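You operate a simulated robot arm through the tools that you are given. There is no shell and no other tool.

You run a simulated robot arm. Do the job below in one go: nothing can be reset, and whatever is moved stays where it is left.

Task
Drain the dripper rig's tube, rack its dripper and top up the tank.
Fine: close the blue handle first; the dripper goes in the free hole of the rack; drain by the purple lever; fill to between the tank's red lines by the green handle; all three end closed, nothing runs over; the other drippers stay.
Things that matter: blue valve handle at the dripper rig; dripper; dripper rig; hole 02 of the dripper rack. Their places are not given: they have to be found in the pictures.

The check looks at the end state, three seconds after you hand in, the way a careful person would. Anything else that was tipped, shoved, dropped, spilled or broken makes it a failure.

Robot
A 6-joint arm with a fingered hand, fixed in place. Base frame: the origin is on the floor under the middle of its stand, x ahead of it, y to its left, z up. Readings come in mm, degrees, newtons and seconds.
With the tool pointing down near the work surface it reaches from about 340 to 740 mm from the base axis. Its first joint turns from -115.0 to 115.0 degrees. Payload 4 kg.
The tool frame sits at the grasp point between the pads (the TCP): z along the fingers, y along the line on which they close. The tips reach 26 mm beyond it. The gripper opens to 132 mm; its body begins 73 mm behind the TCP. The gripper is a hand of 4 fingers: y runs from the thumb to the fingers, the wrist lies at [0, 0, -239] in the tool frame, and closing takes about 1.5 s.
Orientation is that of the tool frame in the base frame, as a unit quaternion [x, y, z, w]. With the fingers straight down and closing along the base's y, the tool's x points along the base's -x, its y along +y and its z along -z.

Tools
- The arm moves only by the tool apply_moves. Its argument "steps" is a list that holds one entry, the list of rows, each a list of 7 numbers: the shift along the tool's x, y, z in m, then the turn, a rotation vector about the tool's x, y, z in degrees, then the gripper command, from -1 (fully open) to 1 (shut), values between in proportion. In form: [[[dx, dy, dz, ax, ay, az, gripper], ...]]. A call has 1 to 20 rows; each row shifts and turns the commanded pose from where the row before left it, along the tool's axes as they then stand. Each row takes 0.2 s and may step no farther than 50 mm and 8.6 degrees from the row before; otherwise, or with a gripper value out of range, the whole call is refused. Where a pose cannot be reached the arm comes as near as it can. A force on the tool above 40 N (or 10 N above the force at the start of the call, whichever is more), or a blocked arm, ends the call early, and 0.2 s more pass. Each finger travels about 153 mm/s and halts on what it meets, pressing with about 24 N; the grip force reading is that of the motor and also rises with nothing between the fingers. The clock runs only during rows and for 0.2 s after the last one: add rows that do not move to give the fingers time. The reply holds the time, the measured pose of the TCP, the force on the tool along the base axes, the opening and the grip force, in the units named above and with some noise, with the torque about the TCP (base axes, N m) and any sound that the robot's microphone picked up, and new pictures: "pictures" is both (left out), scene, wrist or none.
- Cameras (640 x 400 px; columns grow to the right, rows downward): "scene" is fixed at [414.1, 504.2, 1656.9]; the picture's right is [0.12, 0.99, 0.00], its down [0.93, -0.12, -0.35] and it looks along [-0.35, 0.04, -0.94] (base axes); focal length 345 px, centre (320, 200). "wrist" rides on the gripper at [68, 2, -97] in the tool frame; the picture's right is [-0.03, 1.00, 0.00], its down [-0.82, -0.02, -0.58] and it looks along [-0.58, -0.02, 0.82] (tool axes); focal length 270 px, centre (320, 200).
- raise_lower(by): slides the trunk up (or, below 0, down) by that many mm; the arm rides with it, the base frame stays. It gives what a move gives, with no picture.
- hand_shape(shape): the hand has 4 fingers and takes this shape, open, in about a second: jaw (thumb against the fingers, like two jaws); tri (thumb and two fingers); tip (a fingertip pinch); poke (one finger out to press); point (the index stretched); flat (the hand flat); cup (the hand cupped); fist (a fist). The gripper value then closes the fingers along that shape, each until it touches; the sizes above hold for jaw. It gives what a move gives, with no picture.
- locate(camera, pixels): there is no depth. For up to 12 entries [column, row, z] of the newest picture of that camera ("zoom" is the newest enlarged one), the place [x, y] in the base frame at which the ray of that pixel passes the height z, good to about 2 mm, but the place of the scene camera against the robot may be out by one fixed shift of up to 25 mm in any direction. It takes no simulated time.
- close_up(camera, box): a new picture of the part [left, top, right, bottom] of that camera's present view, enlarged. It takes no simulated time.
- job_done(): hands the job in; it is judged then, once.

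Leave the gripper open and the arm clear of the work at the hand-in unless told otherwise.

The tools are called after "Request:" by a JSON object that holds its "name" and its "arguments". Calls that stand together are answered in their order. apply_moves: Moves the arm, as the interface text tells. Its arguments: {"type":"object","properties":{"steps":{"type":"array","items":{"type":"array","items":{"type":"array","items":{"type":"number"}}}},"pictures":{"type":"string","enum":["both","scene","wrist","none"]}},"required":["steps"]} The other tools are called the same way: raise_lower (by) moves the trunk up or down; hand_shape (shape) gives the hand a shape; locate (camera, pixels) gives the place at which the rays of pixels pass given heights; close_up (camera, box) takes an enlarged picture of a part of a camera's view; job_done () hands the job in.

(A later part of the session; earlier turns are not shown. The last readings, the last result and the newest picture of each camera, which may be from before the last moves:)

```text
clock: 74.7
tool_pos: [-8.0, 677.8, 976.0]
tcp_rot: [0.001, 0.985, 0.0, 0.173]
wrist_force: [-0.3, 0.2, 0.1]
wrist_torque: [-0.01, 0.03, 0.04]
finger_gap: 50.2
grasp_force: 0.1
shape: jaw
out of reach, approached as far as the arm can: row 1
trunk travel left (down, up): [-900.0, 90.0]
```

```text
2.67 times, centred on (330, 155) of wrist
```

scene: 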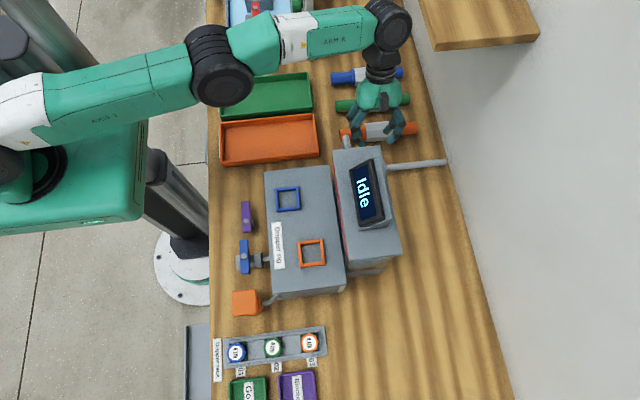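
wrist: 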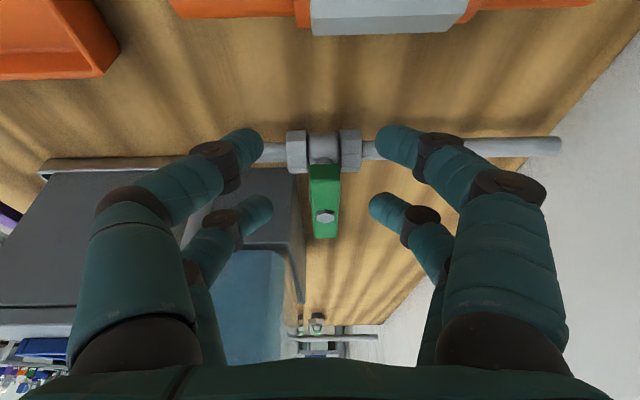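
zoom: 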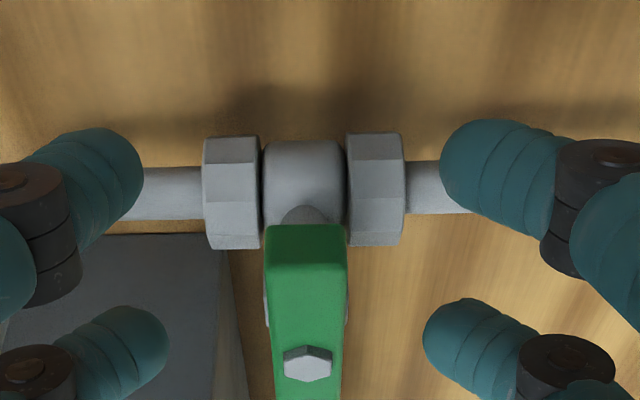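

Handle end x≈6, bolt (50, 680). The contact pair is at x≈23. I lower 25 mm more so the tips are beside the handle (tip z ≈ 935).

Request:
{"name": "apply_moves", "arguments": {"steps": [[[0.005, 0, 0.0115, 0, 0, 0, 0.242], [0.005, 0, 0.0115, 0, 0, 0, 0.242], [0, 0, 0, 0, 0, 0, 0.242]]]}}

Request:
{"name": "close_up", "arguments": {"camera": "wrist", "box": [200, 130, 460, 330]}}

```text
clock: 75.5
tool_pos: [-8.9, 678.5, 951.4]
tcp_rot: [-0.001, 0.985, 0.001, 0.174]
wrist_force: [-0.4, -0.9, 0.1]
wrist_torque: [-0.02, 0.0, 0.02]
finger_gap: 50.2
grasp_force: 0.1
shape: jaw
trunk travel left (down, up): [-900.0, 90.0]
```

scene: 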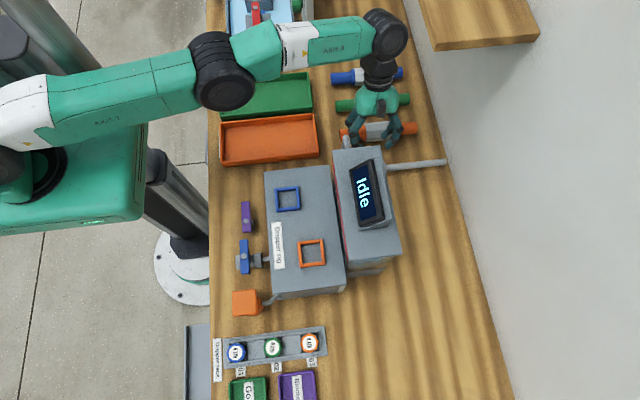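
wrist: 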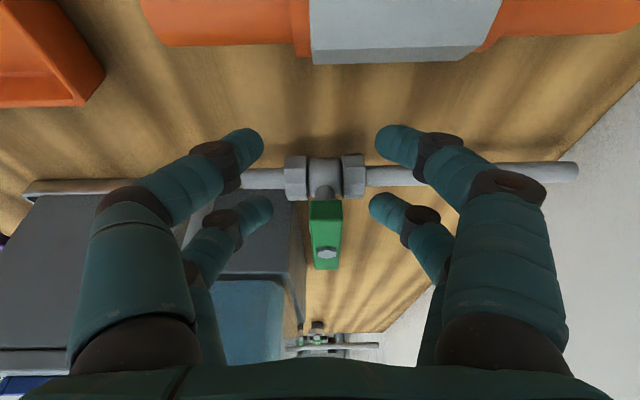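

```text
2.00 times, centred on (330, 230) of wrist
```

zoom: 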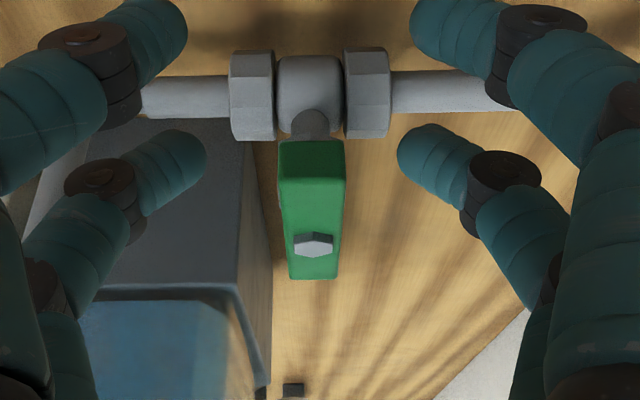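

The two tips flank the handle's -x arm (about 19 mm free on the thumb side, 14 mm on the finger side). I now draw along -y in small steps to open it and watch.

Request:
{"name": "apply_moves", "arguments": {"steps": [[[0, -0.007, 0, 0, 0, 0, 0.242], [0, -0.006, 0, 0, 0, 0, 0.242], [0, -0.003, 0, 0, 0, 0, 0.242], [0, -0.003, 0, 0, 0, 0, 0.242], [0, 0, 0, 0, 0, 0, 0.242]]], "pictures": "wrist"}}

Request:
{"name": "close_up", "arguments": {"camera": "wrist", "box": [200, 130, 460, 330]}}

```text
clock: 76.7
tool_pos: [-7.2, 658.8, 951.6]
tcp_rot: [0.001, 0.985, 0.0, 0.173]
wrist_force: [-0.6, 2.6, 0.7]
wrist_torque: [0.02, -0.04, 0.0]
finger_gap: 51.1
grasp_force: 0.0
shape: jaw
trunk travel left (down, up): [-900.0, 90.0]
```

wrist: 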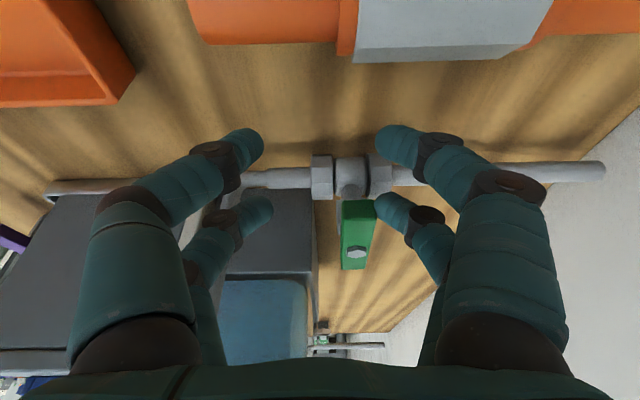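

```text
2.00 times, centred on (330, 230) of wrist
```

zoom: 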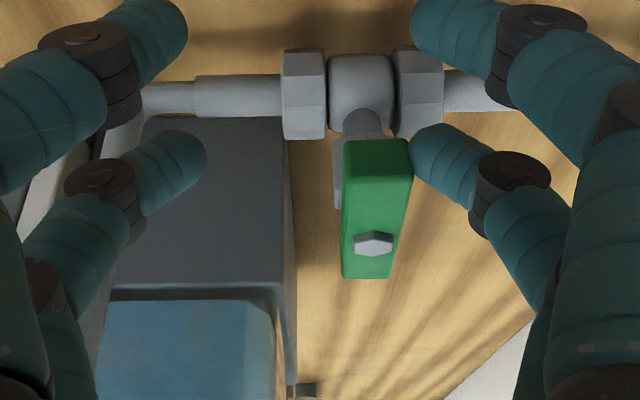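

Contact (2.6 N). Now 2 mm steps.

Request:
{"name": "apply_moves", "arguments": {"steps": [[[0, -0.002, 0, 0, 0, 0, 0.242], [0, -0.002, 0, 0, 0, 0, 0.242], [0, -0.001, 0, 0, 0, 0, 0.242]]], "pictures": "wrist"}}

Request:
{"name": "close_up", "arguments": {"camera": "wrist", "box": [200, 130, 460, 330]}}

```text
clock: 77.5
tool_pos: [-8.2, 653.6, 952.0]
tcp_rot: [0.0, 0.985, -0.001, 0.173]
wrist_force: [-1.5, 2.4, 0.5]
wrist_torque: [0.02, -0.01, 0.14]
finger_gap: 51.6
grasp_force: 0.0
shape: jaw
trunk travel left (down, up): [-900.0, 90.0]
```

wrist: 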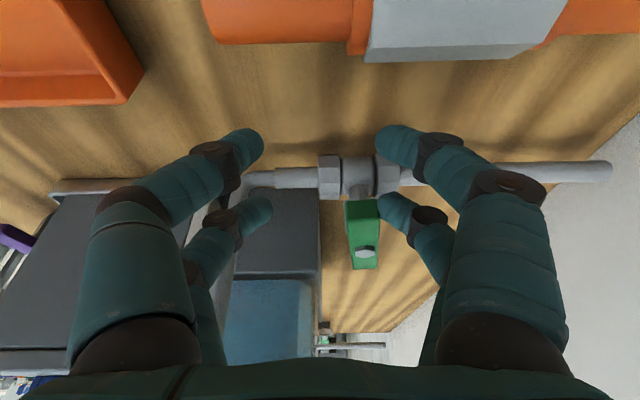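

```text
2.00 times, centred on (330, 230) of wrist
```

zoom: 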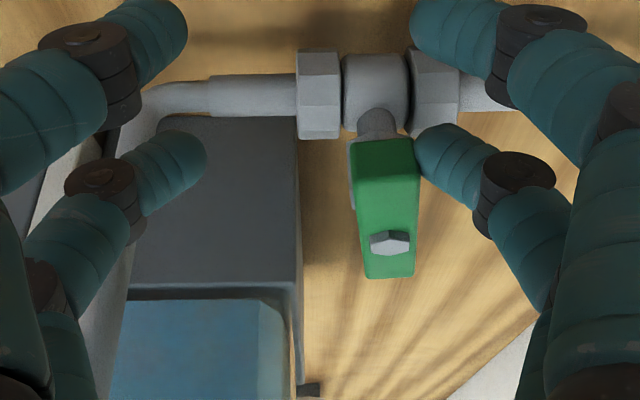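

The handle has begun turning (about 5°). I open about 8 mm further.

Request:
{"name": "apply_moves", "arguments": {"steps": [[[0, -0.003, 0, 0, 0, 0, 0.242], [0, -0.003, 0, 0, 0, 0, 0.242], [0, -0.002, 0, 0, 0, 0, 0.242]]], "pictures": "both"}}

Request:
{"name": "close_up", "arguments": {"camera": "wrist", "box": [180, 170, 440, 370]}}

Request:
{"name": "close_up", "arguments": {"camera": "scene", "box": [320, 120, 420, 290]}}

```text
clock: 78.3
tool_pos: [-7.7, 646.8, 951.7]
tcp_rot: [0.001, 0.985, 0.0, 0.174]
wrist_force: [-1.6, 1.7, -0.1]
wrist_torque: [0.03, 0.01, 0.15]
finger_gap: 51.4
grasp_force: 0.1
shape: jaw
trunk travel left (down, up): [-900.0, 90.0]
```

scene: 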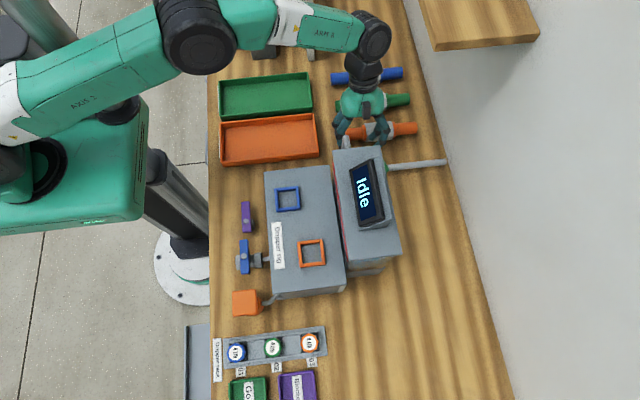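
wrist: 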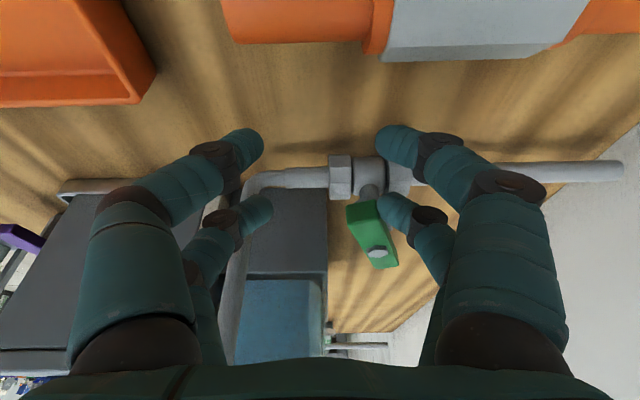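

```text
2.00 times, centred on (310, 270) of wrist
```

zoom: 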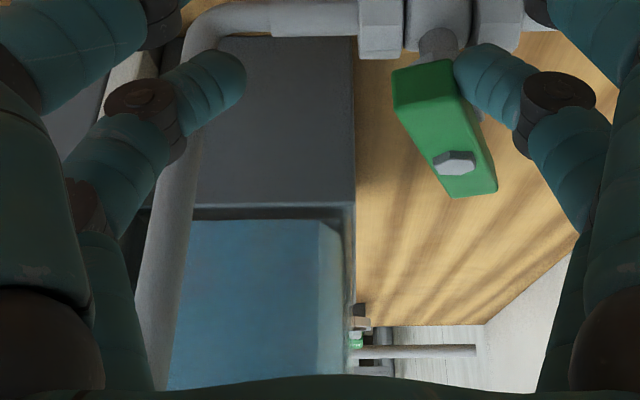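

```text
2.35 times, centred on (370, 205) of scene
```

zoom: 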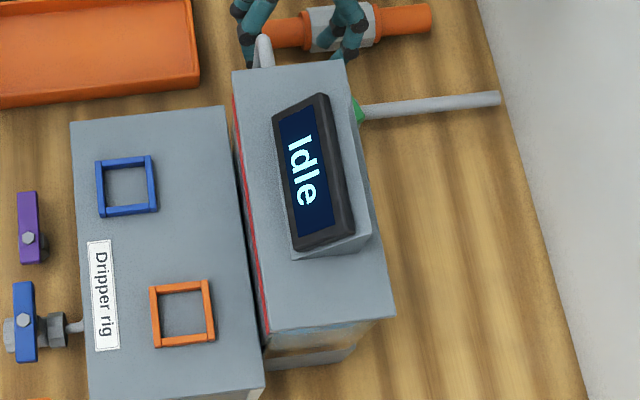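

The handle is now about 25° open. I lift the hand ~95 mm straight up to see the tank's water line.

Request:
{"name": "apply_moves", "arguments": {"steps": [[[-0.011, 0.002, -0.031, 0, 0, 0, 0.242], [-0.011, 0, -0.031, 0, 0, 0, 0.242], [-0.011, 0, -0.031, 0, 0, 0, 0.242]]], "pictures": "wrist"}}

Request:
{"name": "close_up", "arguments": {"camera": "wrist", "box": [210, 150, 400, 370]}}

```text
clock: 79.1
tool_pos: [-9.9, 647.4, 1049.6]
tcp_rot: [0.001, 0.985, 0.0, 0.174]
wrist_force: [0.3, 0.1, 0.6]
wrist_torque: [0.0, -0.01, -0.01]
finger_gap: 50.2
grasp_force: 0.1
shape: jaw
trunk travel left (down, up): [-900.0, 90.0]
```

wrist: 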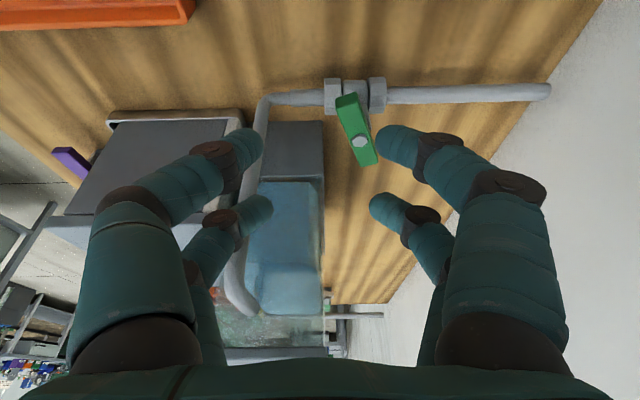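

```text
1.82 times, centred on (305, 260) of wrist
```

zoom: 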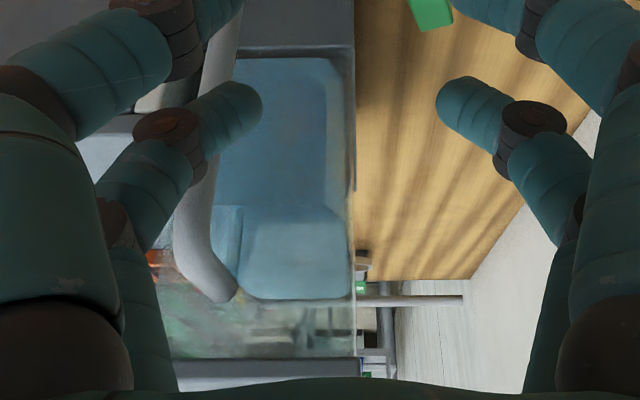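

Water line at about (290, 264) in the picture (z ≈ 1036). I wait one second and compare the level.

Request:
{"name": "apply_moves", "arguments": {"steps": [[[0, 0, 0, 0, 0, 0, 0.242], [0, 0, 0, 0, 0, 0, 0.242], [0, 0, 0, 0, 0, 0, 0.242], [0, 0, 0, 0, 0, 0, 0.242]]], "pictures": "wrist"}}

Request:
{"name": "close_up", "arguments": {"camera": "wrist", "box": [210, 150, 400, 370]}}

```text
clock: 80.1
tool_pos: [-8.9, 648.2, 1049.9]
tcp_rot: [0.0, 0.985, 0.0, 0.173]
wrist_force: [0.7, 0.9, 0.0]
wrist_torque: [-0.02, 0.0, 0.03]
finger_gap: 50.3
grasp_force: 0.1
shape: jaw
trunk travel left (down, up): [-900.0, 90.0]
```

wrist: 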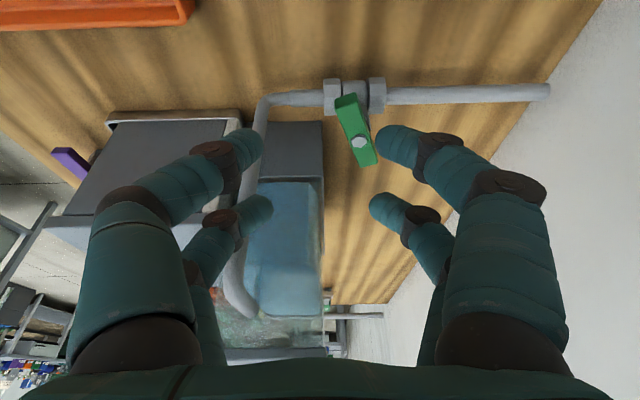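

```text
1.82 times, centred on (305, 260) of wrist
```

zoom: 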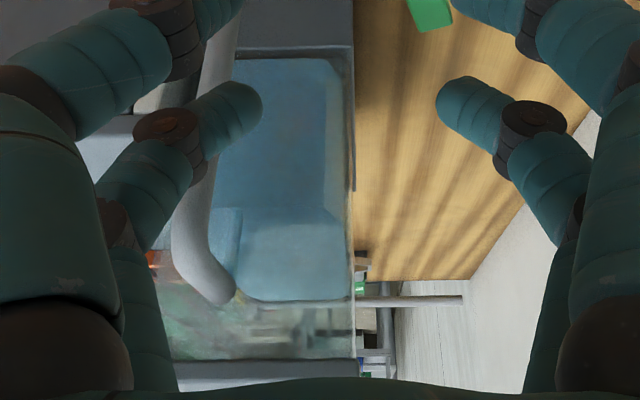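

The level rises about 1.7 mm/s: slow enough. While it fills I move to a viewpoint by the tank's front corner (about (-59, 481, 1150)), away from the riser, to see the red lines and the level together.

Request:
{"name": "apply_moves", "arguments": {"steps": [[[0.0308, 0, -0.0325, 0, 0, 0, 0.242], [0.00085, -0.035, -0.0269, 0, 0, 0, 0.242], [-0.00855, -0.042, -0.0235, 0, 0, 0, 0.242], [-0.0051, -0.045, -0.0141, 0, 0, 0, 0.242], [-0.0051, -0.045, -0.0141, 0, 0, 0, 0.242]]], "pictures": "wrist"}}

Request:
{"name": "close_up", "arguments": {"camera": "wrist", "box": [280, 60, 480, 240]}}

```text
clock: 81.5
tool_pos: [-33.4, 487.4, 1137.3]
tcp_rot: [0.022, 0.984, -0.014, 0.177]
wrist_force: [-0.3, 0.5, -0.4]
wrist_torque: [-0.02, 0.0, -0.02]
finger_gap: 50.2
grasp_force: 0.0
shape: jaw
out of reach, approached as far as the arm can: row 5
trunk travel left (down, up): [-900.0, 90.0]
stopped in row 5: the arm was blocked; the commanded pose is now the measured one
```

wrist: 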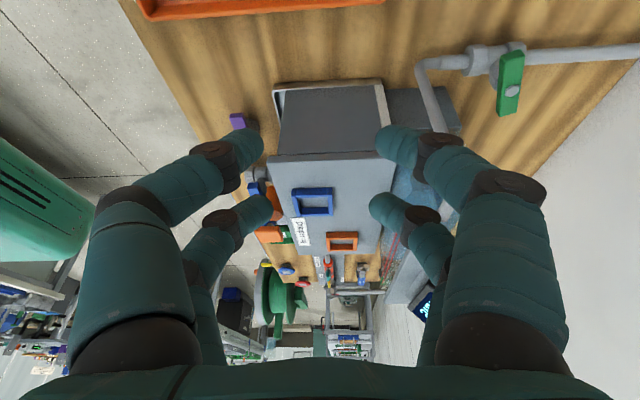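

```text
2.22 times, centred on (380, 150) of wrist
```

zoom: 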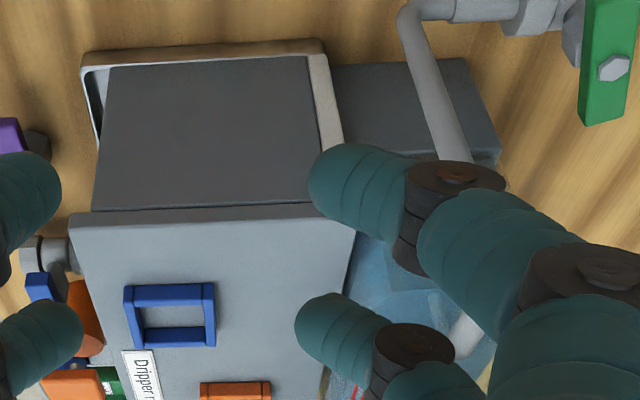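

The arm reports it was blocked there. I check the scene picture at once before moving further.

Request:
{"name": "close_up", "arguments": {"camera": "scene", "box": [0, 0, 460, 290]}}

```text
1.38 times, centred on (230, 145) of scene
```

zoom: 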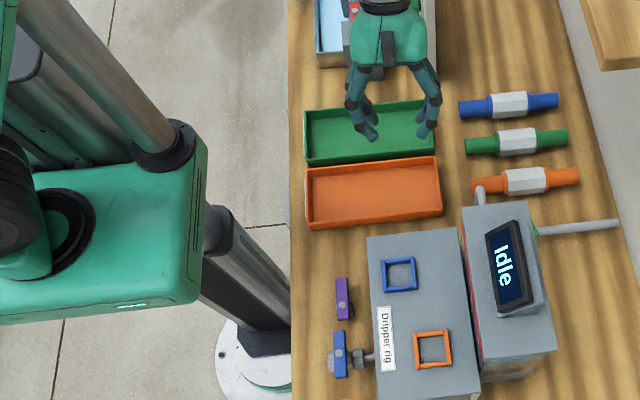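

Nothing is near the hand; it looks like a joint limit, so I'll avoid going further to -x. To close, the thumb must push the arm to y≈672, near the reach limit with an upright tool, so I tilt the fingers outward (+y) by 20° as well, and return above the handle now.

Request:
{"name": "apply_moves", "arguments": {"steps": [[[-0.0094, 0.035, 0.0034, -2.0, 0.35, -2.2, 0.242], [-0.0047, 0.045, 0.0017, 0, 0, 0, 0.242], [0.0034, 0.045, 0.0094, 0, 0, 0, 0.242], [0, 0, 0, -6.6, 0, 2.4, 0.242], [0, 0, 0, -6.6, 0, 2.4, 0.242], [0, 0, 0, -5.6, 0, 2.05, 0.242], [0.01115, 0.00715, 0.045, 0, 0, 0, 0.242], [0.01115, 0.00715, 0.045, 0, 0, 0, 0.242]]], "pictures": "both"}}

Request:
{"name": "close_up", "arguments": {"camera": "wrist", "box": [200, 60, 440, 360]}}

```text
clock: 83.3
tool_pos: [-10.4, 659.0, 1046.8]
tcp_rot: [0.029, 0.97, 0.173, 0.169]
wrist_force: [0.1, 0.0, 0.7]
wrist_torque: [0.0, 0.0, 0.0]
finger_gap: 50.4
grasp_force: 0.0
shape: jaw
trunk travel left (down, up): [-900.0, 90.0]
```

scene: 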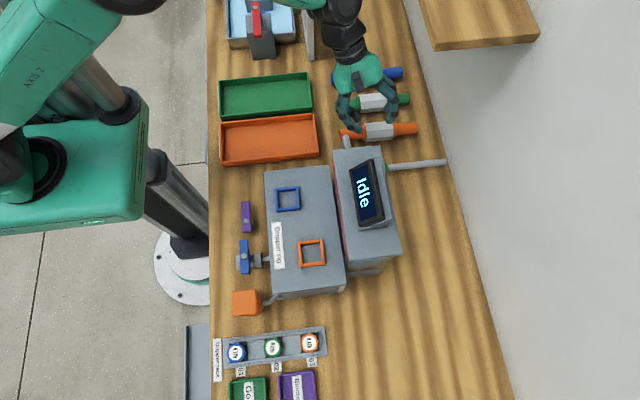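
wrist: 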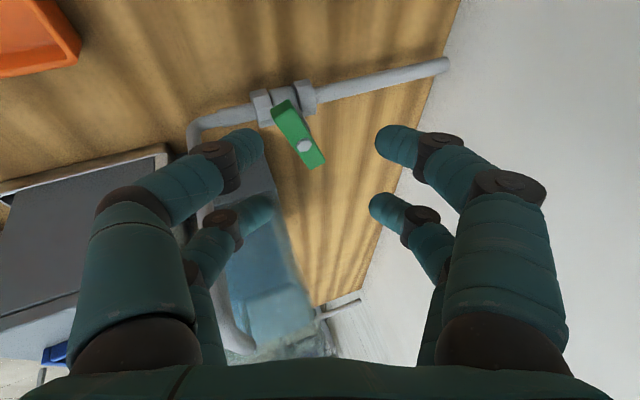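

```text
1.33 times, centred on (320, 210) of wrist
```

zoom: 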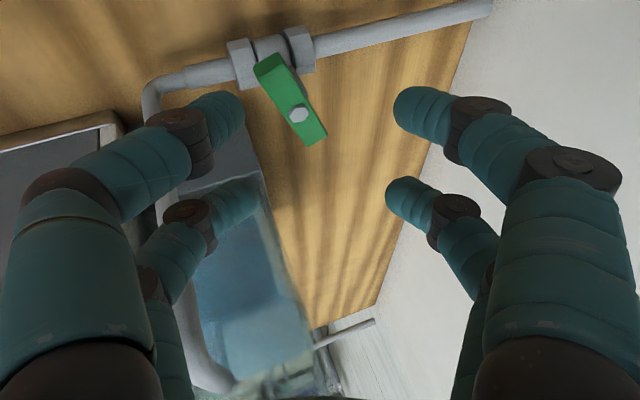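

Request:
{"name": "close_up", "arguments": {"camera": "wrist", "box": [200, 200, 360, 370]}}

```text
2.35 times, centred on (280, 285) of wrist
```

zoom: 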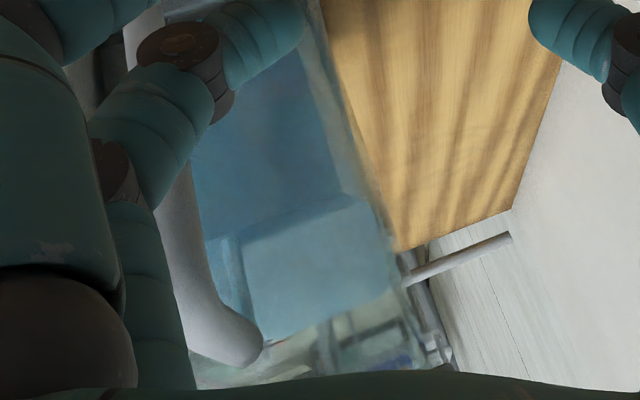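

Surface edge now at z ≈ 1040 (was 1036 at the start): about 1 mm/s. The level must rise about 25–35 mm in total, so I wait here 4 s at a time and watch.

Request:
{"name": "apply_moves", "arguments": {"steps": [[[0, 0, 0, 0, 0, 0, 0.242], [0, 0, 0, 0, 0, 0, 0.242], [0, 0, 0, 0, 0, 0, 0.242], [0, 0, 0, 0, 0, 0, 0.242], [0, 0, 0, 0, 0, 0, 0.242], [0, 0, 0, 0, 0, 0, 0.242], [0, 0, 0, 0, 0, 0, 0.242], [0, 0, 0, 0, 0, 0, 0.242], [0, 0, 0, 0, 0, 0, 0.242], [0, 0, 0, 0, 0, 0, 0.242], [0, 0, 0, 0, 0, 0, 0.242], [0, 0, 0, 0, 0, 0, 0.242], [0, 0, 0, 0, 0, 0, 0.242], [0, 0, 0, 0, 0, 0, 0.242], [0, 0, 0, 0, 0, 0, 0.242], [0, 0, 0, 0, 0, 0, 0.242], [0, 0, 0, 0, 0, 0, 0.242], [0, 0, 0, 0, 0, 0, 0.242], [0, 0, 0, 0, 0, 0, 0.242], [0, 0, 0, 0, 0, 0, 0.242]]], "pictures": "none"}}

Request:
{"name": "close_up", "arguments": {"camera": "wrist", "box": [200, 200, 360, 370]}}

```text
clock: 87.5
tool_pos: [-9.2, 658.0, 1047.4]
tcp_rot: [0.028, 0.97, 0.173, 0.17]
wrist_force: [0.0, 0.1, 0.3]
wrist_torque: [0.04, 0.03, 0.0]
finger_gap: 50.1
grasp_force: 0.0
shape: jaw
trunk travel left (down, up): [-900.0, 90.0]
```

```text
2.35 times, centred on (280, 285) of wrist
```

zoom: 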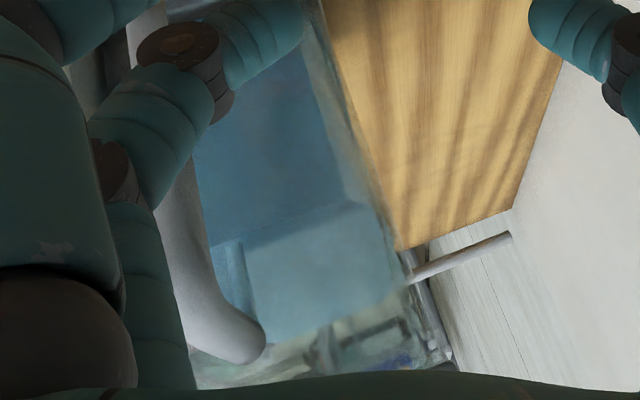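

Rise slowed to about 0.5 mm/s, a comfortable rate. I keep waiting, two 4 s waits and then a look.

Request:
{"name": "apply_moves", "arguments": {"steps": [[[0, 0, 0, 0, 0, 0, 0.242], [0, 0, 0, 0, 0, 0, 0.242], [0, 0, 0, 0, 0, 0, 0.242], [0, 0, 0, 0, 0, 0, 0.242], [0, 0, 0, 0, 0, 0, 0.242], [0, 0, 0, 0, 0, 0, 0.242], [0, 0, 0, 0, 0, 0, 0.242], [0, 0, 0, 0, 0, 0, 0.242], [0, 0, 0, 0, 0, 0, 0.242], [0, 0, 0, 0, 0, 0, 0.242], [0, 0, 0, 0, 0, 0, 0.242], [0, 0, 0, 0, 0, 0, 0.242], [0, 0, 0, 0, 0, 0, 0.242], [0, 0, 0, 0, 0, 0, 0.242], [0, 0, 0, 0, 0, 0, 0.242], [0, 0, 0, 0, 0, 0, 0.242], [0, 0, 0, 0, 0, 0, 0.242], [0, 0, 0, 0, 0, 0, 0.242], [0, 0, 0, 0, 0, 0, 0.242], [0, 0, 0, 0, 0, 0, 0.242]]], "pictures": "none"}}

Request:
{"name": "apply_moves", "arguments": {"steps": [[[0, 0, 0, 0, 0, 0, 0.242], [0, 0, 0, 0, 0, 0, 0.242], [0, 0, 0, 0, 0, 0, 0.242], [0, 0, 0, 0, 0, 0, 0.242], [0, 0, 0, 0, 0, 0, 0.242], [0, 0, 0, 0, 0, 0, 0.242], [0, 0, 0, 0, 0, 0, 0.242], [0, 0, 0, 0, 0, 0, 0.242], [0, 0, 0, 0, 0, 0, 0.242], [0, 0, 0, 0, 0, 0, 0.242], [0, 0, 0, 0, 0, 0, 0.242], [0, 0, 0, 0, 0, 0, 0.242], [0, 0, 0, 0, 0, 0, 0.242], [0, 0, 0, 0, 0, 0, 0.242], [0, 0, 0, 0, 0, 0, 0.242], [0, 0, 0, 0, 0, 0, 0.242], [0, 0, 0, 0, 0, 0, 0.242], [0, 0, 0, 0, 0, 0, 0.242], [0, 0, 0, 0, 0, 0, 0.242], [0, 0, 0, 0, 0, 0, 0.242]]], "pictures": "none"}}

Request:
{"name": "close_up", "arguments": {"camera": "wrist", "box": [200, 200, 360, 370]}}

```text
clock: 91.7
tool_pos: [-9.7, 659.3, 1047.3]
tcp_rot: [0.029, 0.969, 0.173, 0.172]
wrist_force: [-0.1, 0.2, 0.0]
wrist_torque: [0.0, 0.01, 0.01]
finger_gap: 50.2
grasp_force: 0.0
shape: jaw
trunk travel left (down, up): [-900.0, 90.0]
```

```text
clock: 95.9
tool_pos: [-8.7, 658.0, 1048.0]
tcp_rot: [0.029, 0.97, 0.173, 0.171]
wrist_force: [0.0, -0.1, 0.5]
wrist_torque: [-0.01, -0.04, -0.01]
finger_gap: 50.1
grasp_force: 0.2
shape: jaw
trunk travel left (down, up): [-900.0, 90.0]
```

```text
2.35 times, centred on (280, 285) of wrist
```

zoom: 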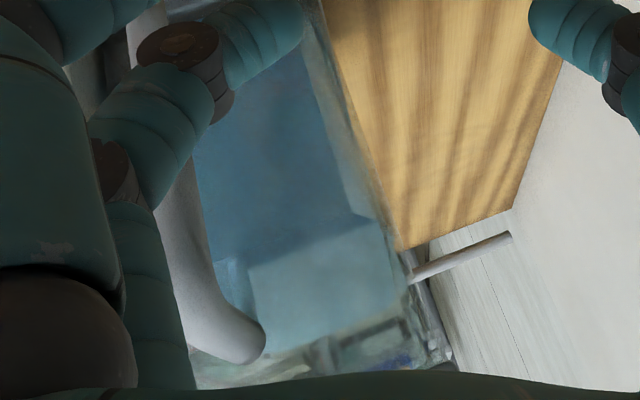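

Level ≈ 1049 now (0.7 mm/s). In this scale the red lines lie at about 1060 and 1071. I wait another 8 s.

Request:
{"name": "apply_moves", "arguments": {"steps": [[[0, 0, 0, 0, 0, 0, 0.242], [0, 0, 0, 0, 0, 0, 0.242], [0, 0, 0, 0, 0, 0, 0.242], [0, 0, 0, 0, 0, 0, 0.242], [0, 0, 0, 0, 0, 0, 0.242], [0, 0, 0, 0, 0, 0, 0.242], [0, 0, 0, 0, 0, 0, 0.242], [0, 0, 0, 0, 0, 0, 0.242], [0, 0, 0, 0, 0, 0, 0.242], [0, 0, 0, 0, 0, 0, 0.242], [0, 0, 0, 0, 0, 0, 0.242], [0, 0, 0, 0, 0, 0, 0.242], [0, 0, 0, 0, 0, 0, 0.242], [0, 0, 0, 0, 0, 0, 0.242], [0, 0, 0, 0, 0, 0, 0.242], [0, 0, 0, 0, 0, 0, 0.242], [0, 0, 0, 0, 0, 0, 0.242], [0, 0, 0, 0, 0, 0, 0.242], [0, 0, 0, 0, 0, 0, 0.242], [0, 0, 0, 0, 0, 0, 0.242]]], "pictures": "none"}}

Request:
{"name": "apply_moves", "arguments": {"steps": [[[0, 0, 0, 0, 0, 0, 0.242], [0, 0, 0, 0, 0, 0, 0.242], [0, 0, 0, 0, 0, 0, 0.242], [0, 0, 0, 0, 0, 0, 0.242], [0, 0, 0, 0, 0, 0, 0.242], [0, 0, 0, 0, 0, 0, 0.242], [0, 0, 0, 0, 0, 0, 0.242], [0, 0, 0, 0, 0, 0, 0.242], [0, 0, 0, 0, 0, 0, 0.242], [0, 0, 0, 0, 0, 0, 0.242], [0, 0, 0, 0, 0, 0, 0.242], [0, 0, 0, 0, 0, 0, 0.242], [0, 0, 0, 0, 0, 0, 0.242], [0, 0, 0, 0, 0, 0, 0.242], [0, 0, 0, 0, 0, 0, 0.242], [0, 0, 0, 0, 0, 0, 0.242], [0, 0, 0, 0, 0, 0, 0.242], [0, 0, 0, 0, 0, 0, 0.242]]], "pictures": "both"}}

Request:
{"name": "close_up", "arguments": {"camera": "wrist", "box": [200, 200, 360, 370]}}

Request:
{"name": "close_up", "arguments": {"camera": "scene", "box": [320, 130, 420, 290]}}

```text
clock: 100.1
tool_pos: [-9.7, 658.2, 1047.1]
tcp_rot: [0.028, 0.97, 0.172, 0.171]
wrist_force: [0.2, 0.2, 0.6]
wrist_torque: [0.02, -0.04, 0.0]
finger_gap: 50.2
grasp_force: 0.0
shape: jaw
trunk travel left (down, up): [-900.0, 90.0]
```

```text
clock: 103.9
tool_pos: [-9.1, 658.0, 1046.4]
tcp_rot: [0.027, 0.97, 0.173, 0.17]
wrist_force: [0.1, -0.7, -0.6]
wrist_torque: [0.0, 0.02, -0.02]
finger_gap: 50.3
grasp_force: 0.2
shape: jaw
trunk travel left (down, up): [-900.0, 90.0]
```

scene: 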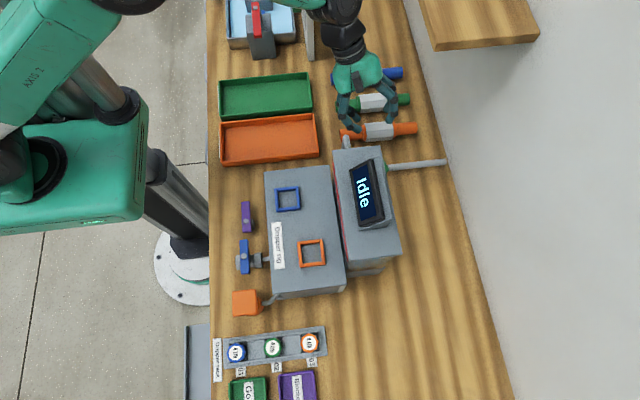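
wrist: 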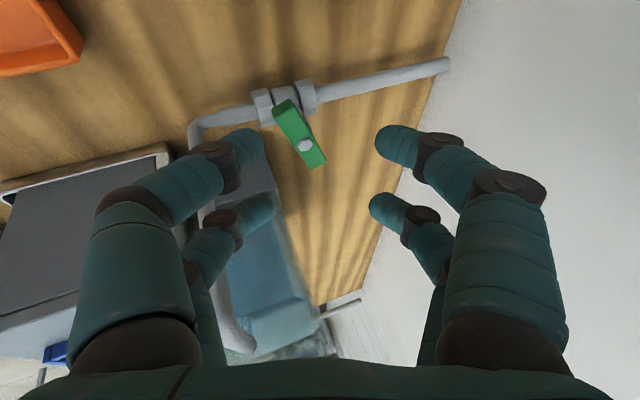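

```text
2.35 times, centred on (280, 285) of wrist
```

zoom: 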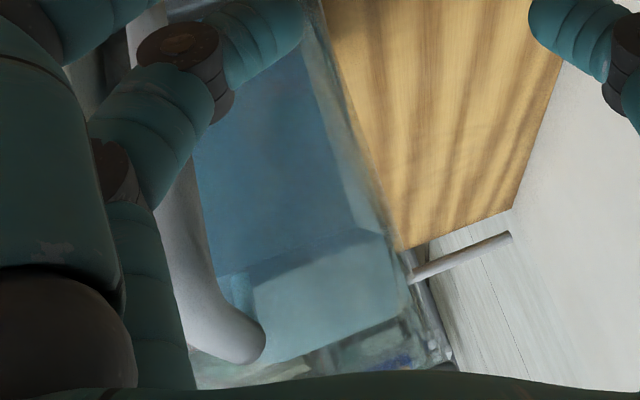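

```text
2.50 times, centred on (370, 210) of scene
```

zoom: 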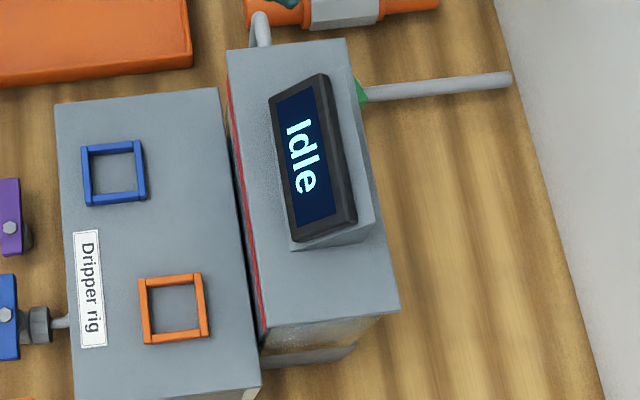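

Level ≈ 1054 (0.64 mm/s). About 10 s more, then close.

Request:
{"name": "apply_moves", "arguments": {"steps": [[[0, 0, 0, 0, 0, 0, 0.242], [0, 0, 0, 0, 0, 0, 0.242], [0, 0, 0, 0, 0, 0, 0.242], [0, 0, 0, 0, 0, 0, 0.242], [0, 0, 0, 0, 0, 0, 0.242], [0, 0, 0, 0, 0, 0, 0.242], [0, 0, 0, 0, 0, 0, 0.242], [0, 0, 0, 0, 0, 0, 0.242], [0, 0, 0, 0, 0, 0, 0.242], [0, 0, 0, 0, 0, 0, 0.242], [0, 0, 0, 0, 0, 0, 0.242], [0, 0, 0, 0, 0, 0, 0.242], [0, 0, 0, 0, 0, 0, 0.242], [0, 0, 0, 0, 0, 0, 0.242], [0, 0, 0, 0, 0, 0, 0.242], [0, 0, 0, 0, 0, 0, 0.242], [0, 0, 0, 0, 0, 0, 0.242], [0, 0, 0, 0, 0, 0, 0.242], [0, 0, 0, 0, 0, 0, 0.242], [0, 0, 0, 0, 0, 0, 0.242]]], "pictures": "none"}}

Request:
{"name": "apply_moves", "arguments": {"steps": [[[0, 0, 0, 0, 0, 0, 0.242], [0, 0, 0, 0, 0, 0, 0.242], [0, 0, 0, 0, 0, 0, 0.242], [0, 0, 0, 0, 0, 0, 0.242], [0, 0, 0, 0, 0, 0, 0.242], [0, 0, 0, 0, 0, 0, 0.242], [0, 0, 0, 0, 0, 0, 0.242], [0, 0, 0, 0, 0, 0, 0.242], [0, 0, 0, 0, 0, 0, 0.242], [0, 0, 0, 0, 0, 0, 0.242], [0, 0, 0, 0, 0, 0, 0.242], [0, 0, 0, 0, 0, 0, 0.242], [0, 0, 0, 0, 0, 0, 0.242], [0, 0, 0, 0, 0, 0, 0.242], [0, 0, 0, 0, 0, 0, 0.242], [0, 0, 0, 0, 0, 0, 0.242], [0, 0, 0, 0, 0, 0, 0.242]]], "pictures": "none"}}

Request:
{"name": "close_up", "arguments": {"camera": "wrist", "box": [200, 200, 360, 370]}}

```text
clock: 108.1
tool_pos: [-10.2, 658.4, 1047.0]
tcp_rot: [0.029, 0.97, 0.172, 0.171]
wrist_force: [0.4, -0.7, -0.6]
wrist_torque: [-0.01, 0.03, 0.01]
finger_gap: 50.3
grasp_force: 0.1
shape: jaw
trunk travel left (down, up): [-900.0, 90.0]
```

```text
clock: 111.7
tool_pos: [-10.4, 659.0, 1047.9]
tcp_rot: [0.029, 0.97, 0.172, 0.171]
wrist_force: [-0.2, 0.2, -0.1]
wrist_torque: [0.0, 0.01, 0.03]
finger_gap: 50.3
grasp_force: 0.1
shape: jaw
trunk travel left (down, up): [-900.0, 90.0]
```

```text
2.35 times, centred on (280, 285) of wrist
```

zoom: 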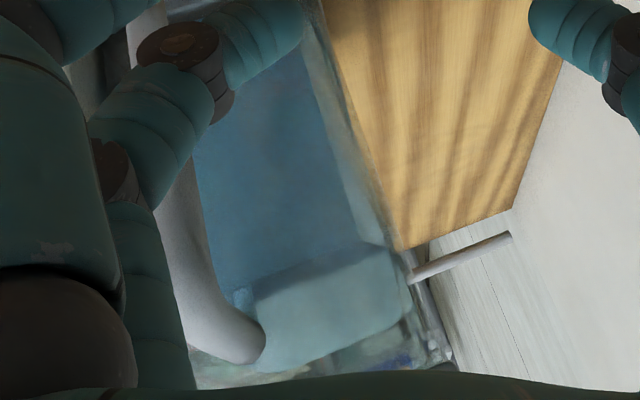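

Level ≈ 1057–1058. Six seconds more, then I go down to close.

Request:
{"name": "apply_moves", "arguments": {"steps": [[[0, 0, 0, 0, 0, 0, 0.242], [0, 0, 0, 0, 0, 0, 0.242], [0, 0, 0, 0, 0, 0, 0.242], [0, 0, 0, 0, 0, 0, 0.242], [0, 0, 0, 0, 0, 0, 0.242], [0, 0, 0, 0, 0, 0, 0.242], [0, 0, 0, 0, 0, 0, 0.242], [0, 0, 0, 0, 0, 0, 0.242], [0, 0, 0, 0, 0, 0, 0.242], [0, 0, 0, 0, 0, 0, 0.242], [0, 0, 0, 0, 0, 0, 0.242], [0, 0, 0, 0, 0, 0, 0.242], [0, 0, 0, 0, 0, 0, 0.242], [0, 0, 0, 0, 0, 0, 0.242], [0, 0, 0, 0, 0, 0, 0.242], [0, 0, 0, 0, 0, 0, 0.242], [0, 0, 0, 0, 0, 0, 0.242], [0, 0, 0, 0, 0, 0, 0.242], [0, 0, 0, 0, 0, 0, 0.242], [0, 0, 0, 0, 0, 0, 0.242]]], "pictures": "none"}}

Request:
{"name": "close_up", "arguments": {"camera": "wrist", "box": [200, 200, 360, 370]}}

```text
clock: 115.9
tool_pos: [-10.0, 658.6, 1048.0]
tcp_rot: [0.028, 0.97, 0.172, 0.17]
wrist_force: [-0.9, 0.4, -0.7]
wrist_torque: [0.0, 0.02, 0.01]
finger_gap: 50.2
grasp_force: 0.1
shape: jaw
trunk travel left (down, up): [-900.0, 90.0]
```

```text
2.35 times, centred on (280, 285) of wrist
```

zoom: 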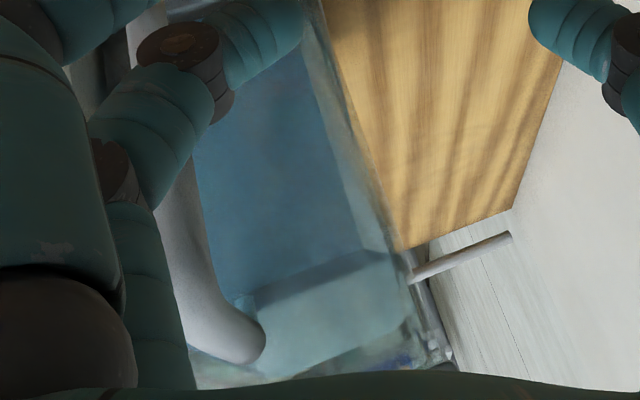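

Level ≈ 1060. Now I go down beside the handle (z 962) and check the straddle.

Request:
{"name": "apply_moves", "arguments": {"steps": [[[0.013, -0.0155, 0.038, 0, 0, 0, 0.242], [0.013, -0.0155, 0.038, 0, 0, 0, 0.242]]], "pictures": "wrist"}}

```text
clock: 116.5
tool_pos: [-10.1, 657.5, 960.5]
tcp_rot: [0.03, 0.97, 0.173, 0.169]
wrist_force: [-0.1, -0.3, -0.6]
wrist_torque: [-0.02, 0.02, -0.05]
finger_gap: 50.4
grasp_force: 0.0
shape: jaw
trunk travel left (down, up): [-900.0, 90.0]
```

wrist: 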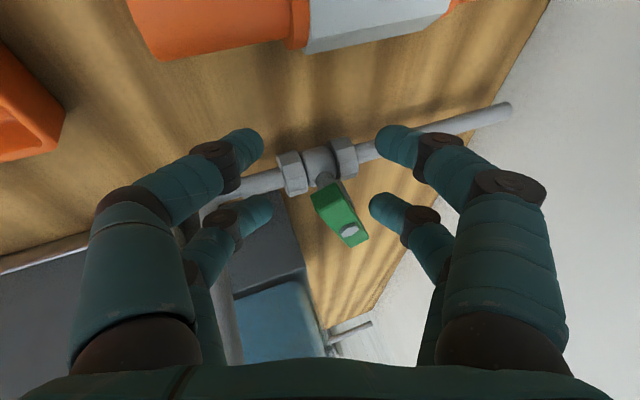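

The handle is between thumb (255,210) and finger (385,205). I push along +y with the thumb to close.

Request:
{"name": "apply_moves", "arguments": {"steps": [[[0.0007, 0.00564, 0.00193, 0, 0, 0, 0.242], [0.0007, 0.00564, 0.00193, 0, 0, 0, 0.242], [0.0005, 0.0047, 0.0016, 0, 0, 0, 0.242], [0.0005, 0.0047, 0.0016, 0, 0, 0, 0.242], [0.00047, 0.00376, 0.00129, 0, 0, 0, 0.242], [0, 0, 0, 0, 0, 0, 0.242]]], "pictures": "wrist"}}

Request:
{"name": "close_up", "arguments": {"camera": "wrist", "box": [200, 130, 420, 280]}}

```text
clock: 117.9
tool_pos: [-9.6, 682.9, 960.9]
tcp_rot: [0.027, 0.97, 0.173, 0.169]
wrist_force: [-1.6, -0.3, 0.2]
wrist_torque: [-0.03, -0.01, -0.04]
finger_gap: 50.5
grasp_force: 0.1
shape: jaw
trunk travel left (down, up): [-900.0, 90.0]
```

wrist: 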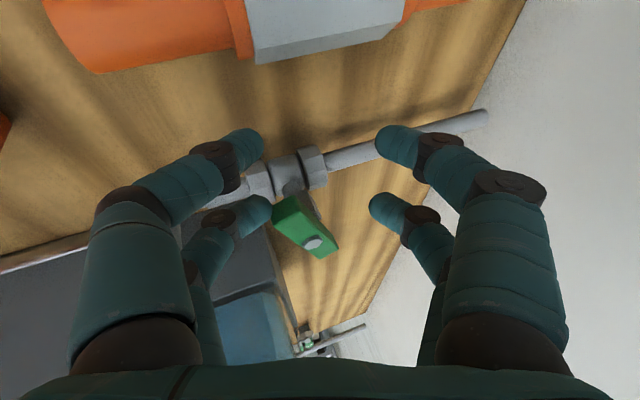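

```text
2.67 times, centred on (310, 205) of wrist
```

zoom: 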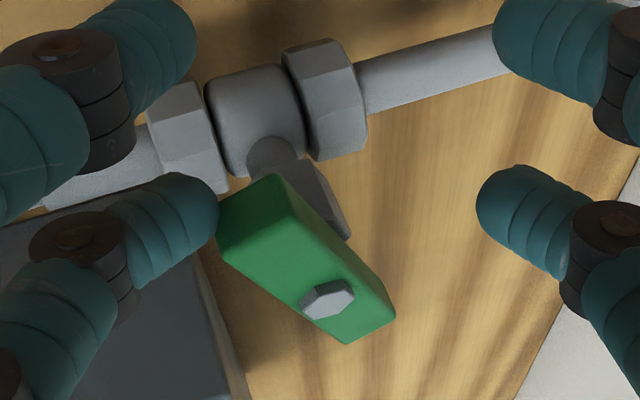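

The thumb just reached the handle's end. I keep pushing along +y in 3 mm steps.

Request:
{"name": "apply_moves", "arguments": {"steps": [[[0.00035, 0.00282, 0.00096, 0, 0, 0, 0.242], [0.00035, 0.00282, 0.00096, 0, 0, 0, 0.242], [0.00035, 0.00282, 0.00096, 0, 0, 0, 0.242], [0.00035, 0.00282, 0.00096, 0, 0, 0, 0.242], [0, 0, 0, 0, 0, 0, 0.242]]], "pictures": "wrist"}}

Request:
{"name": "close_up", "arguments": {"camera": "wrist", "box": [200, 130, 420, 280]}}

```text
clock: 119.1
tool_pos: [-11.0, 694.2, 962.0]
tcp_rot: [0.029, 0.97, 0.172, 0.17]
wrist_force: [-8.3, -5.1, 3.4]
wrist_torque: [-0.24, 0.11, -0.44]
finger_gap: 52.5
grasp_force: 0.1
shape: jaw
trunk travel left (down, up): [-900.0, 90.0]
```

wrist: 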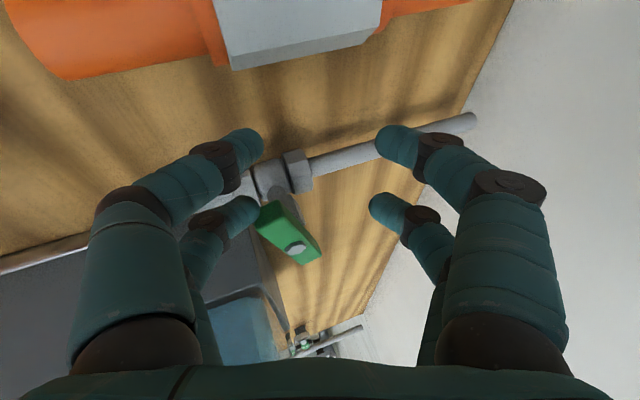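

```text
2.67 times, centred on (310, 205) of wrist
```

zoom: 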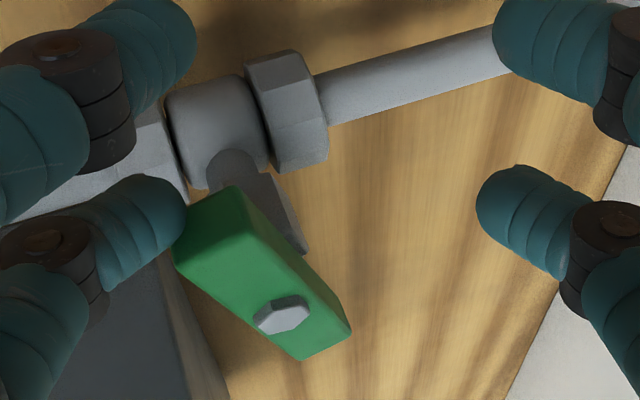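

The thumb is pressing on the handle's end face, which gives no turn (force mostly -x). I back off 20 mm, shift 14 mm to +x so the thumb meets the side face, and push again.

Request:
{"name": "apply_moves", "arguments": {"steps": [[[-0.0012, -0.0094, -0.0032, 0, 0, 0, 0.242], [-0.0012, -0.0094, -0.0032, 0, 0, 0, 0.242], [-0.0132, 0, 0.0048, 0, 0, 0, 0.242], [0.0006, 0.0047, 0.0016, 0, 0, 0, 0.242]]], "pictures": "wrist"}}

Request:
{"name": "close_up", "arguments": {"camera": "wrist", "box": [200, 130, 420, 280]}}

```text
clock: 120.1
tool_pos: [5.8, 679.0, 961.0]
tcp_rot: [0.028, 0.97, 0.173, 0.17]
wrist_force: [-0.5, 0.2, -0.2]
wrist_torque: [-0.03, 0.0, 0.02]
finger_gap: 50.4
grasp_force: 0.0
shape: jaw
trunk travel left (down, up): [-900.0, 90.0]
```

wrist: 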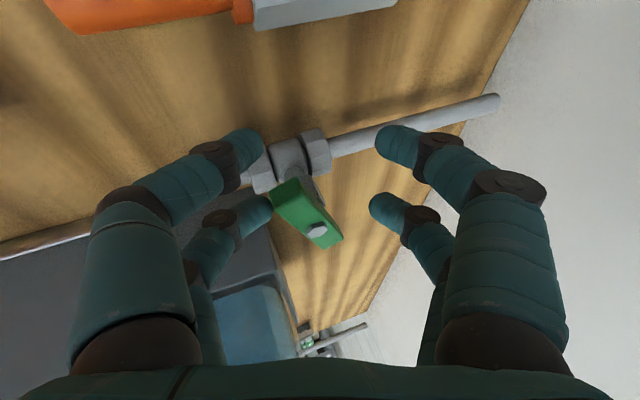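

```text
2.67 times, centred on (310, 205) of wrist
```

zoom: 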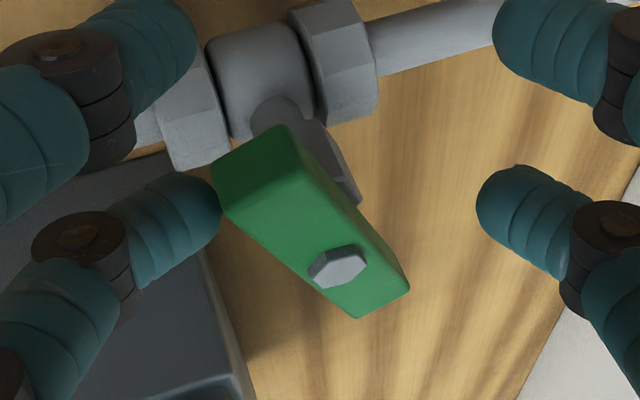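

The thumb is now beside the handle's side face. I push along +y.

Request:
{"name": "apply_moves", "arguments": {"steps": [[[0.0005, 0.0038, 0.0013, 0, 0, 0, 0.242], [0.0005, 0.0038, 0.0013, 0, 0, 0, 0.242], [0.0005, 0.0038, 0.0013, 0, 0, 0, 0.242], [0.00035, 0.00282, 0.00096, 0, 0, 0, 0.242], [0, 0, 0, 0, 0, 0, 0.242]]], "pictures": "wrist"}}

Request:
{"name": "close_up", "arguments": {"camera": "wrist", "box": [200, 130, 420, 280]}}

```text
clock: 121.3
tool_pos: [5.1, 694.7, 961.3]
tcp_rot: [0.03, 0.97, 0.172, 0.17]
wrist_force: [-2.2, -4.0, 0.8]
wrist_torque: [-0.09, 0.01, -0.15]
finger_gap: 52.4
grasp_force: 0.1
shape: jaw
trunk travel left (down, up): [-900.0, 90.0]
```

wrist: 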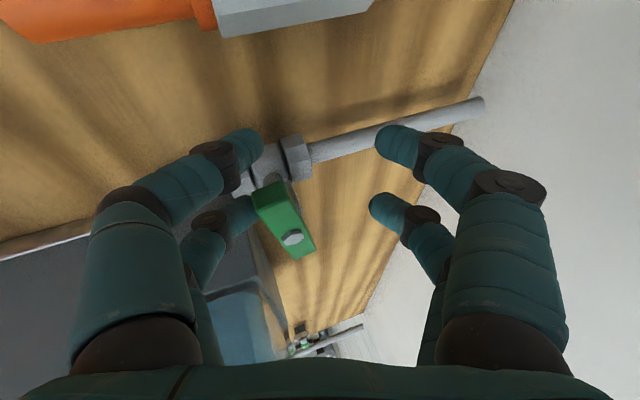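

```text
2.67 times, centred on (310, 205) of wrist
```

zoom: 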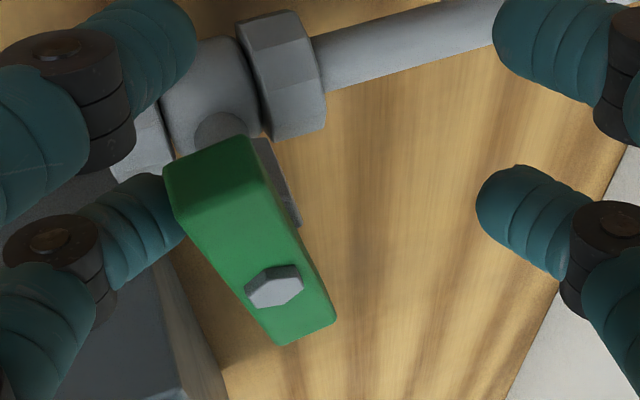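

It is turning toward closed. I push on.

Request:
{"name": "apply_moves", "arguments": {"steps": [[[0.0005, 0.0038, 0.0013, 0, 0, 0, 0.242], [0.0005, 0.0038, 0.0013, 0, 0, 0, 0.242], [0.00035, 0.00282, 0.00096, 0, 0, 0, 0.242], [0, 0, 0, 0, 0, 0, 0.242]]], "pictures": "wrist"}}

Request:
{"name": "close_up", "arguments": {"camera": "wrist", "box": [200, 130, 420, 280]}}

```text
clock: 122.3
tool_pos: [4.3, 704.0, 961.2]
tcp_rot: [0.029, 0.97, 0.172, 0.17]
wrist_force: [-4.9, -9.5, 3.6]
wrist_torque: [-0.37, 0.04, -0.38]
finger_gap: 54.2
grasp_force: 0.1
shape: jaw
trunk travel left (down, up): [-900.0, 90.0]
```

wrist: 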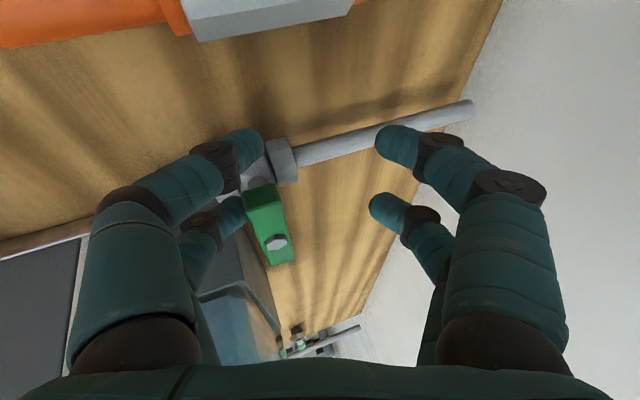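

```text
2.67 times, centred on (310, 205) of wrist
```

zoom: 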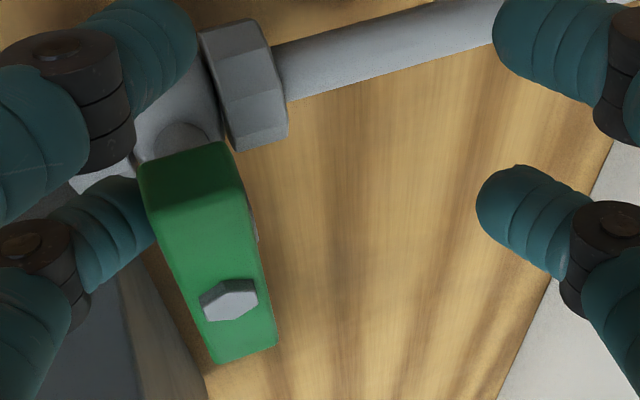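

Handle looks nearly across the pipe and the force is rising (9.5 N). I press 4 mm more to confirm the stop.

Request:
{"name": "apply_moves", "arguments": {"steps": [[[0.00025, 0.0019, 0.00065, 0, 0, 0, 0.242], [0.00025, 0.0019, 0.00065, 0, 0, 0, 0.242], [0, 0, 0, 0, 0, 0, 0.242]]], "pictures": "wrist"}}

Request:
{"name": "close_up", "arguments": {"camera": "wrist", "box": [200, 130, 420, 280]}}

```text
clock: 123.1
tool_pos: [4.1, 708.1, 962.2]
tcp_rot: [0.03, 0.97, 0.172, 0.171]
wrist_force: [-4.4, -11.6, 6.9]
wrist_torque: [-0.56, -0.05, -0.44]
finger_gap: 54.9
grasp_force: 0.1
shape: jaw
trunk travel left (down, up): [-900.0, 90.0]
```

wrist: 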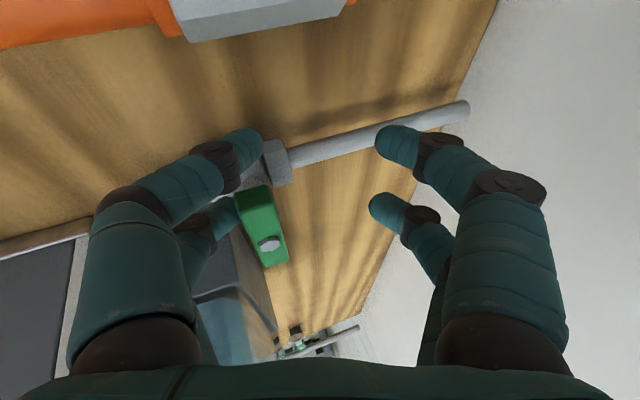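

```text
2.67 times, centred on (310, 205) of wrist
```

zoom: 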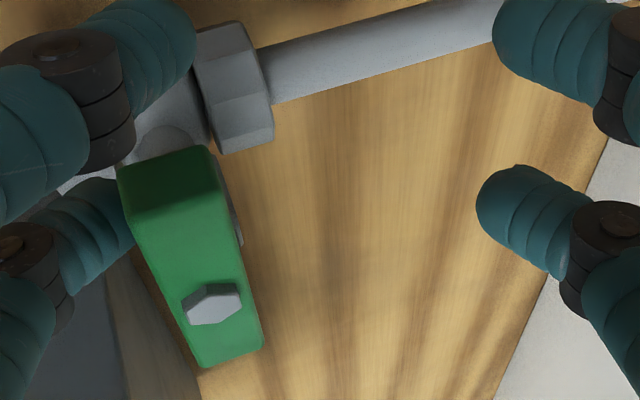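

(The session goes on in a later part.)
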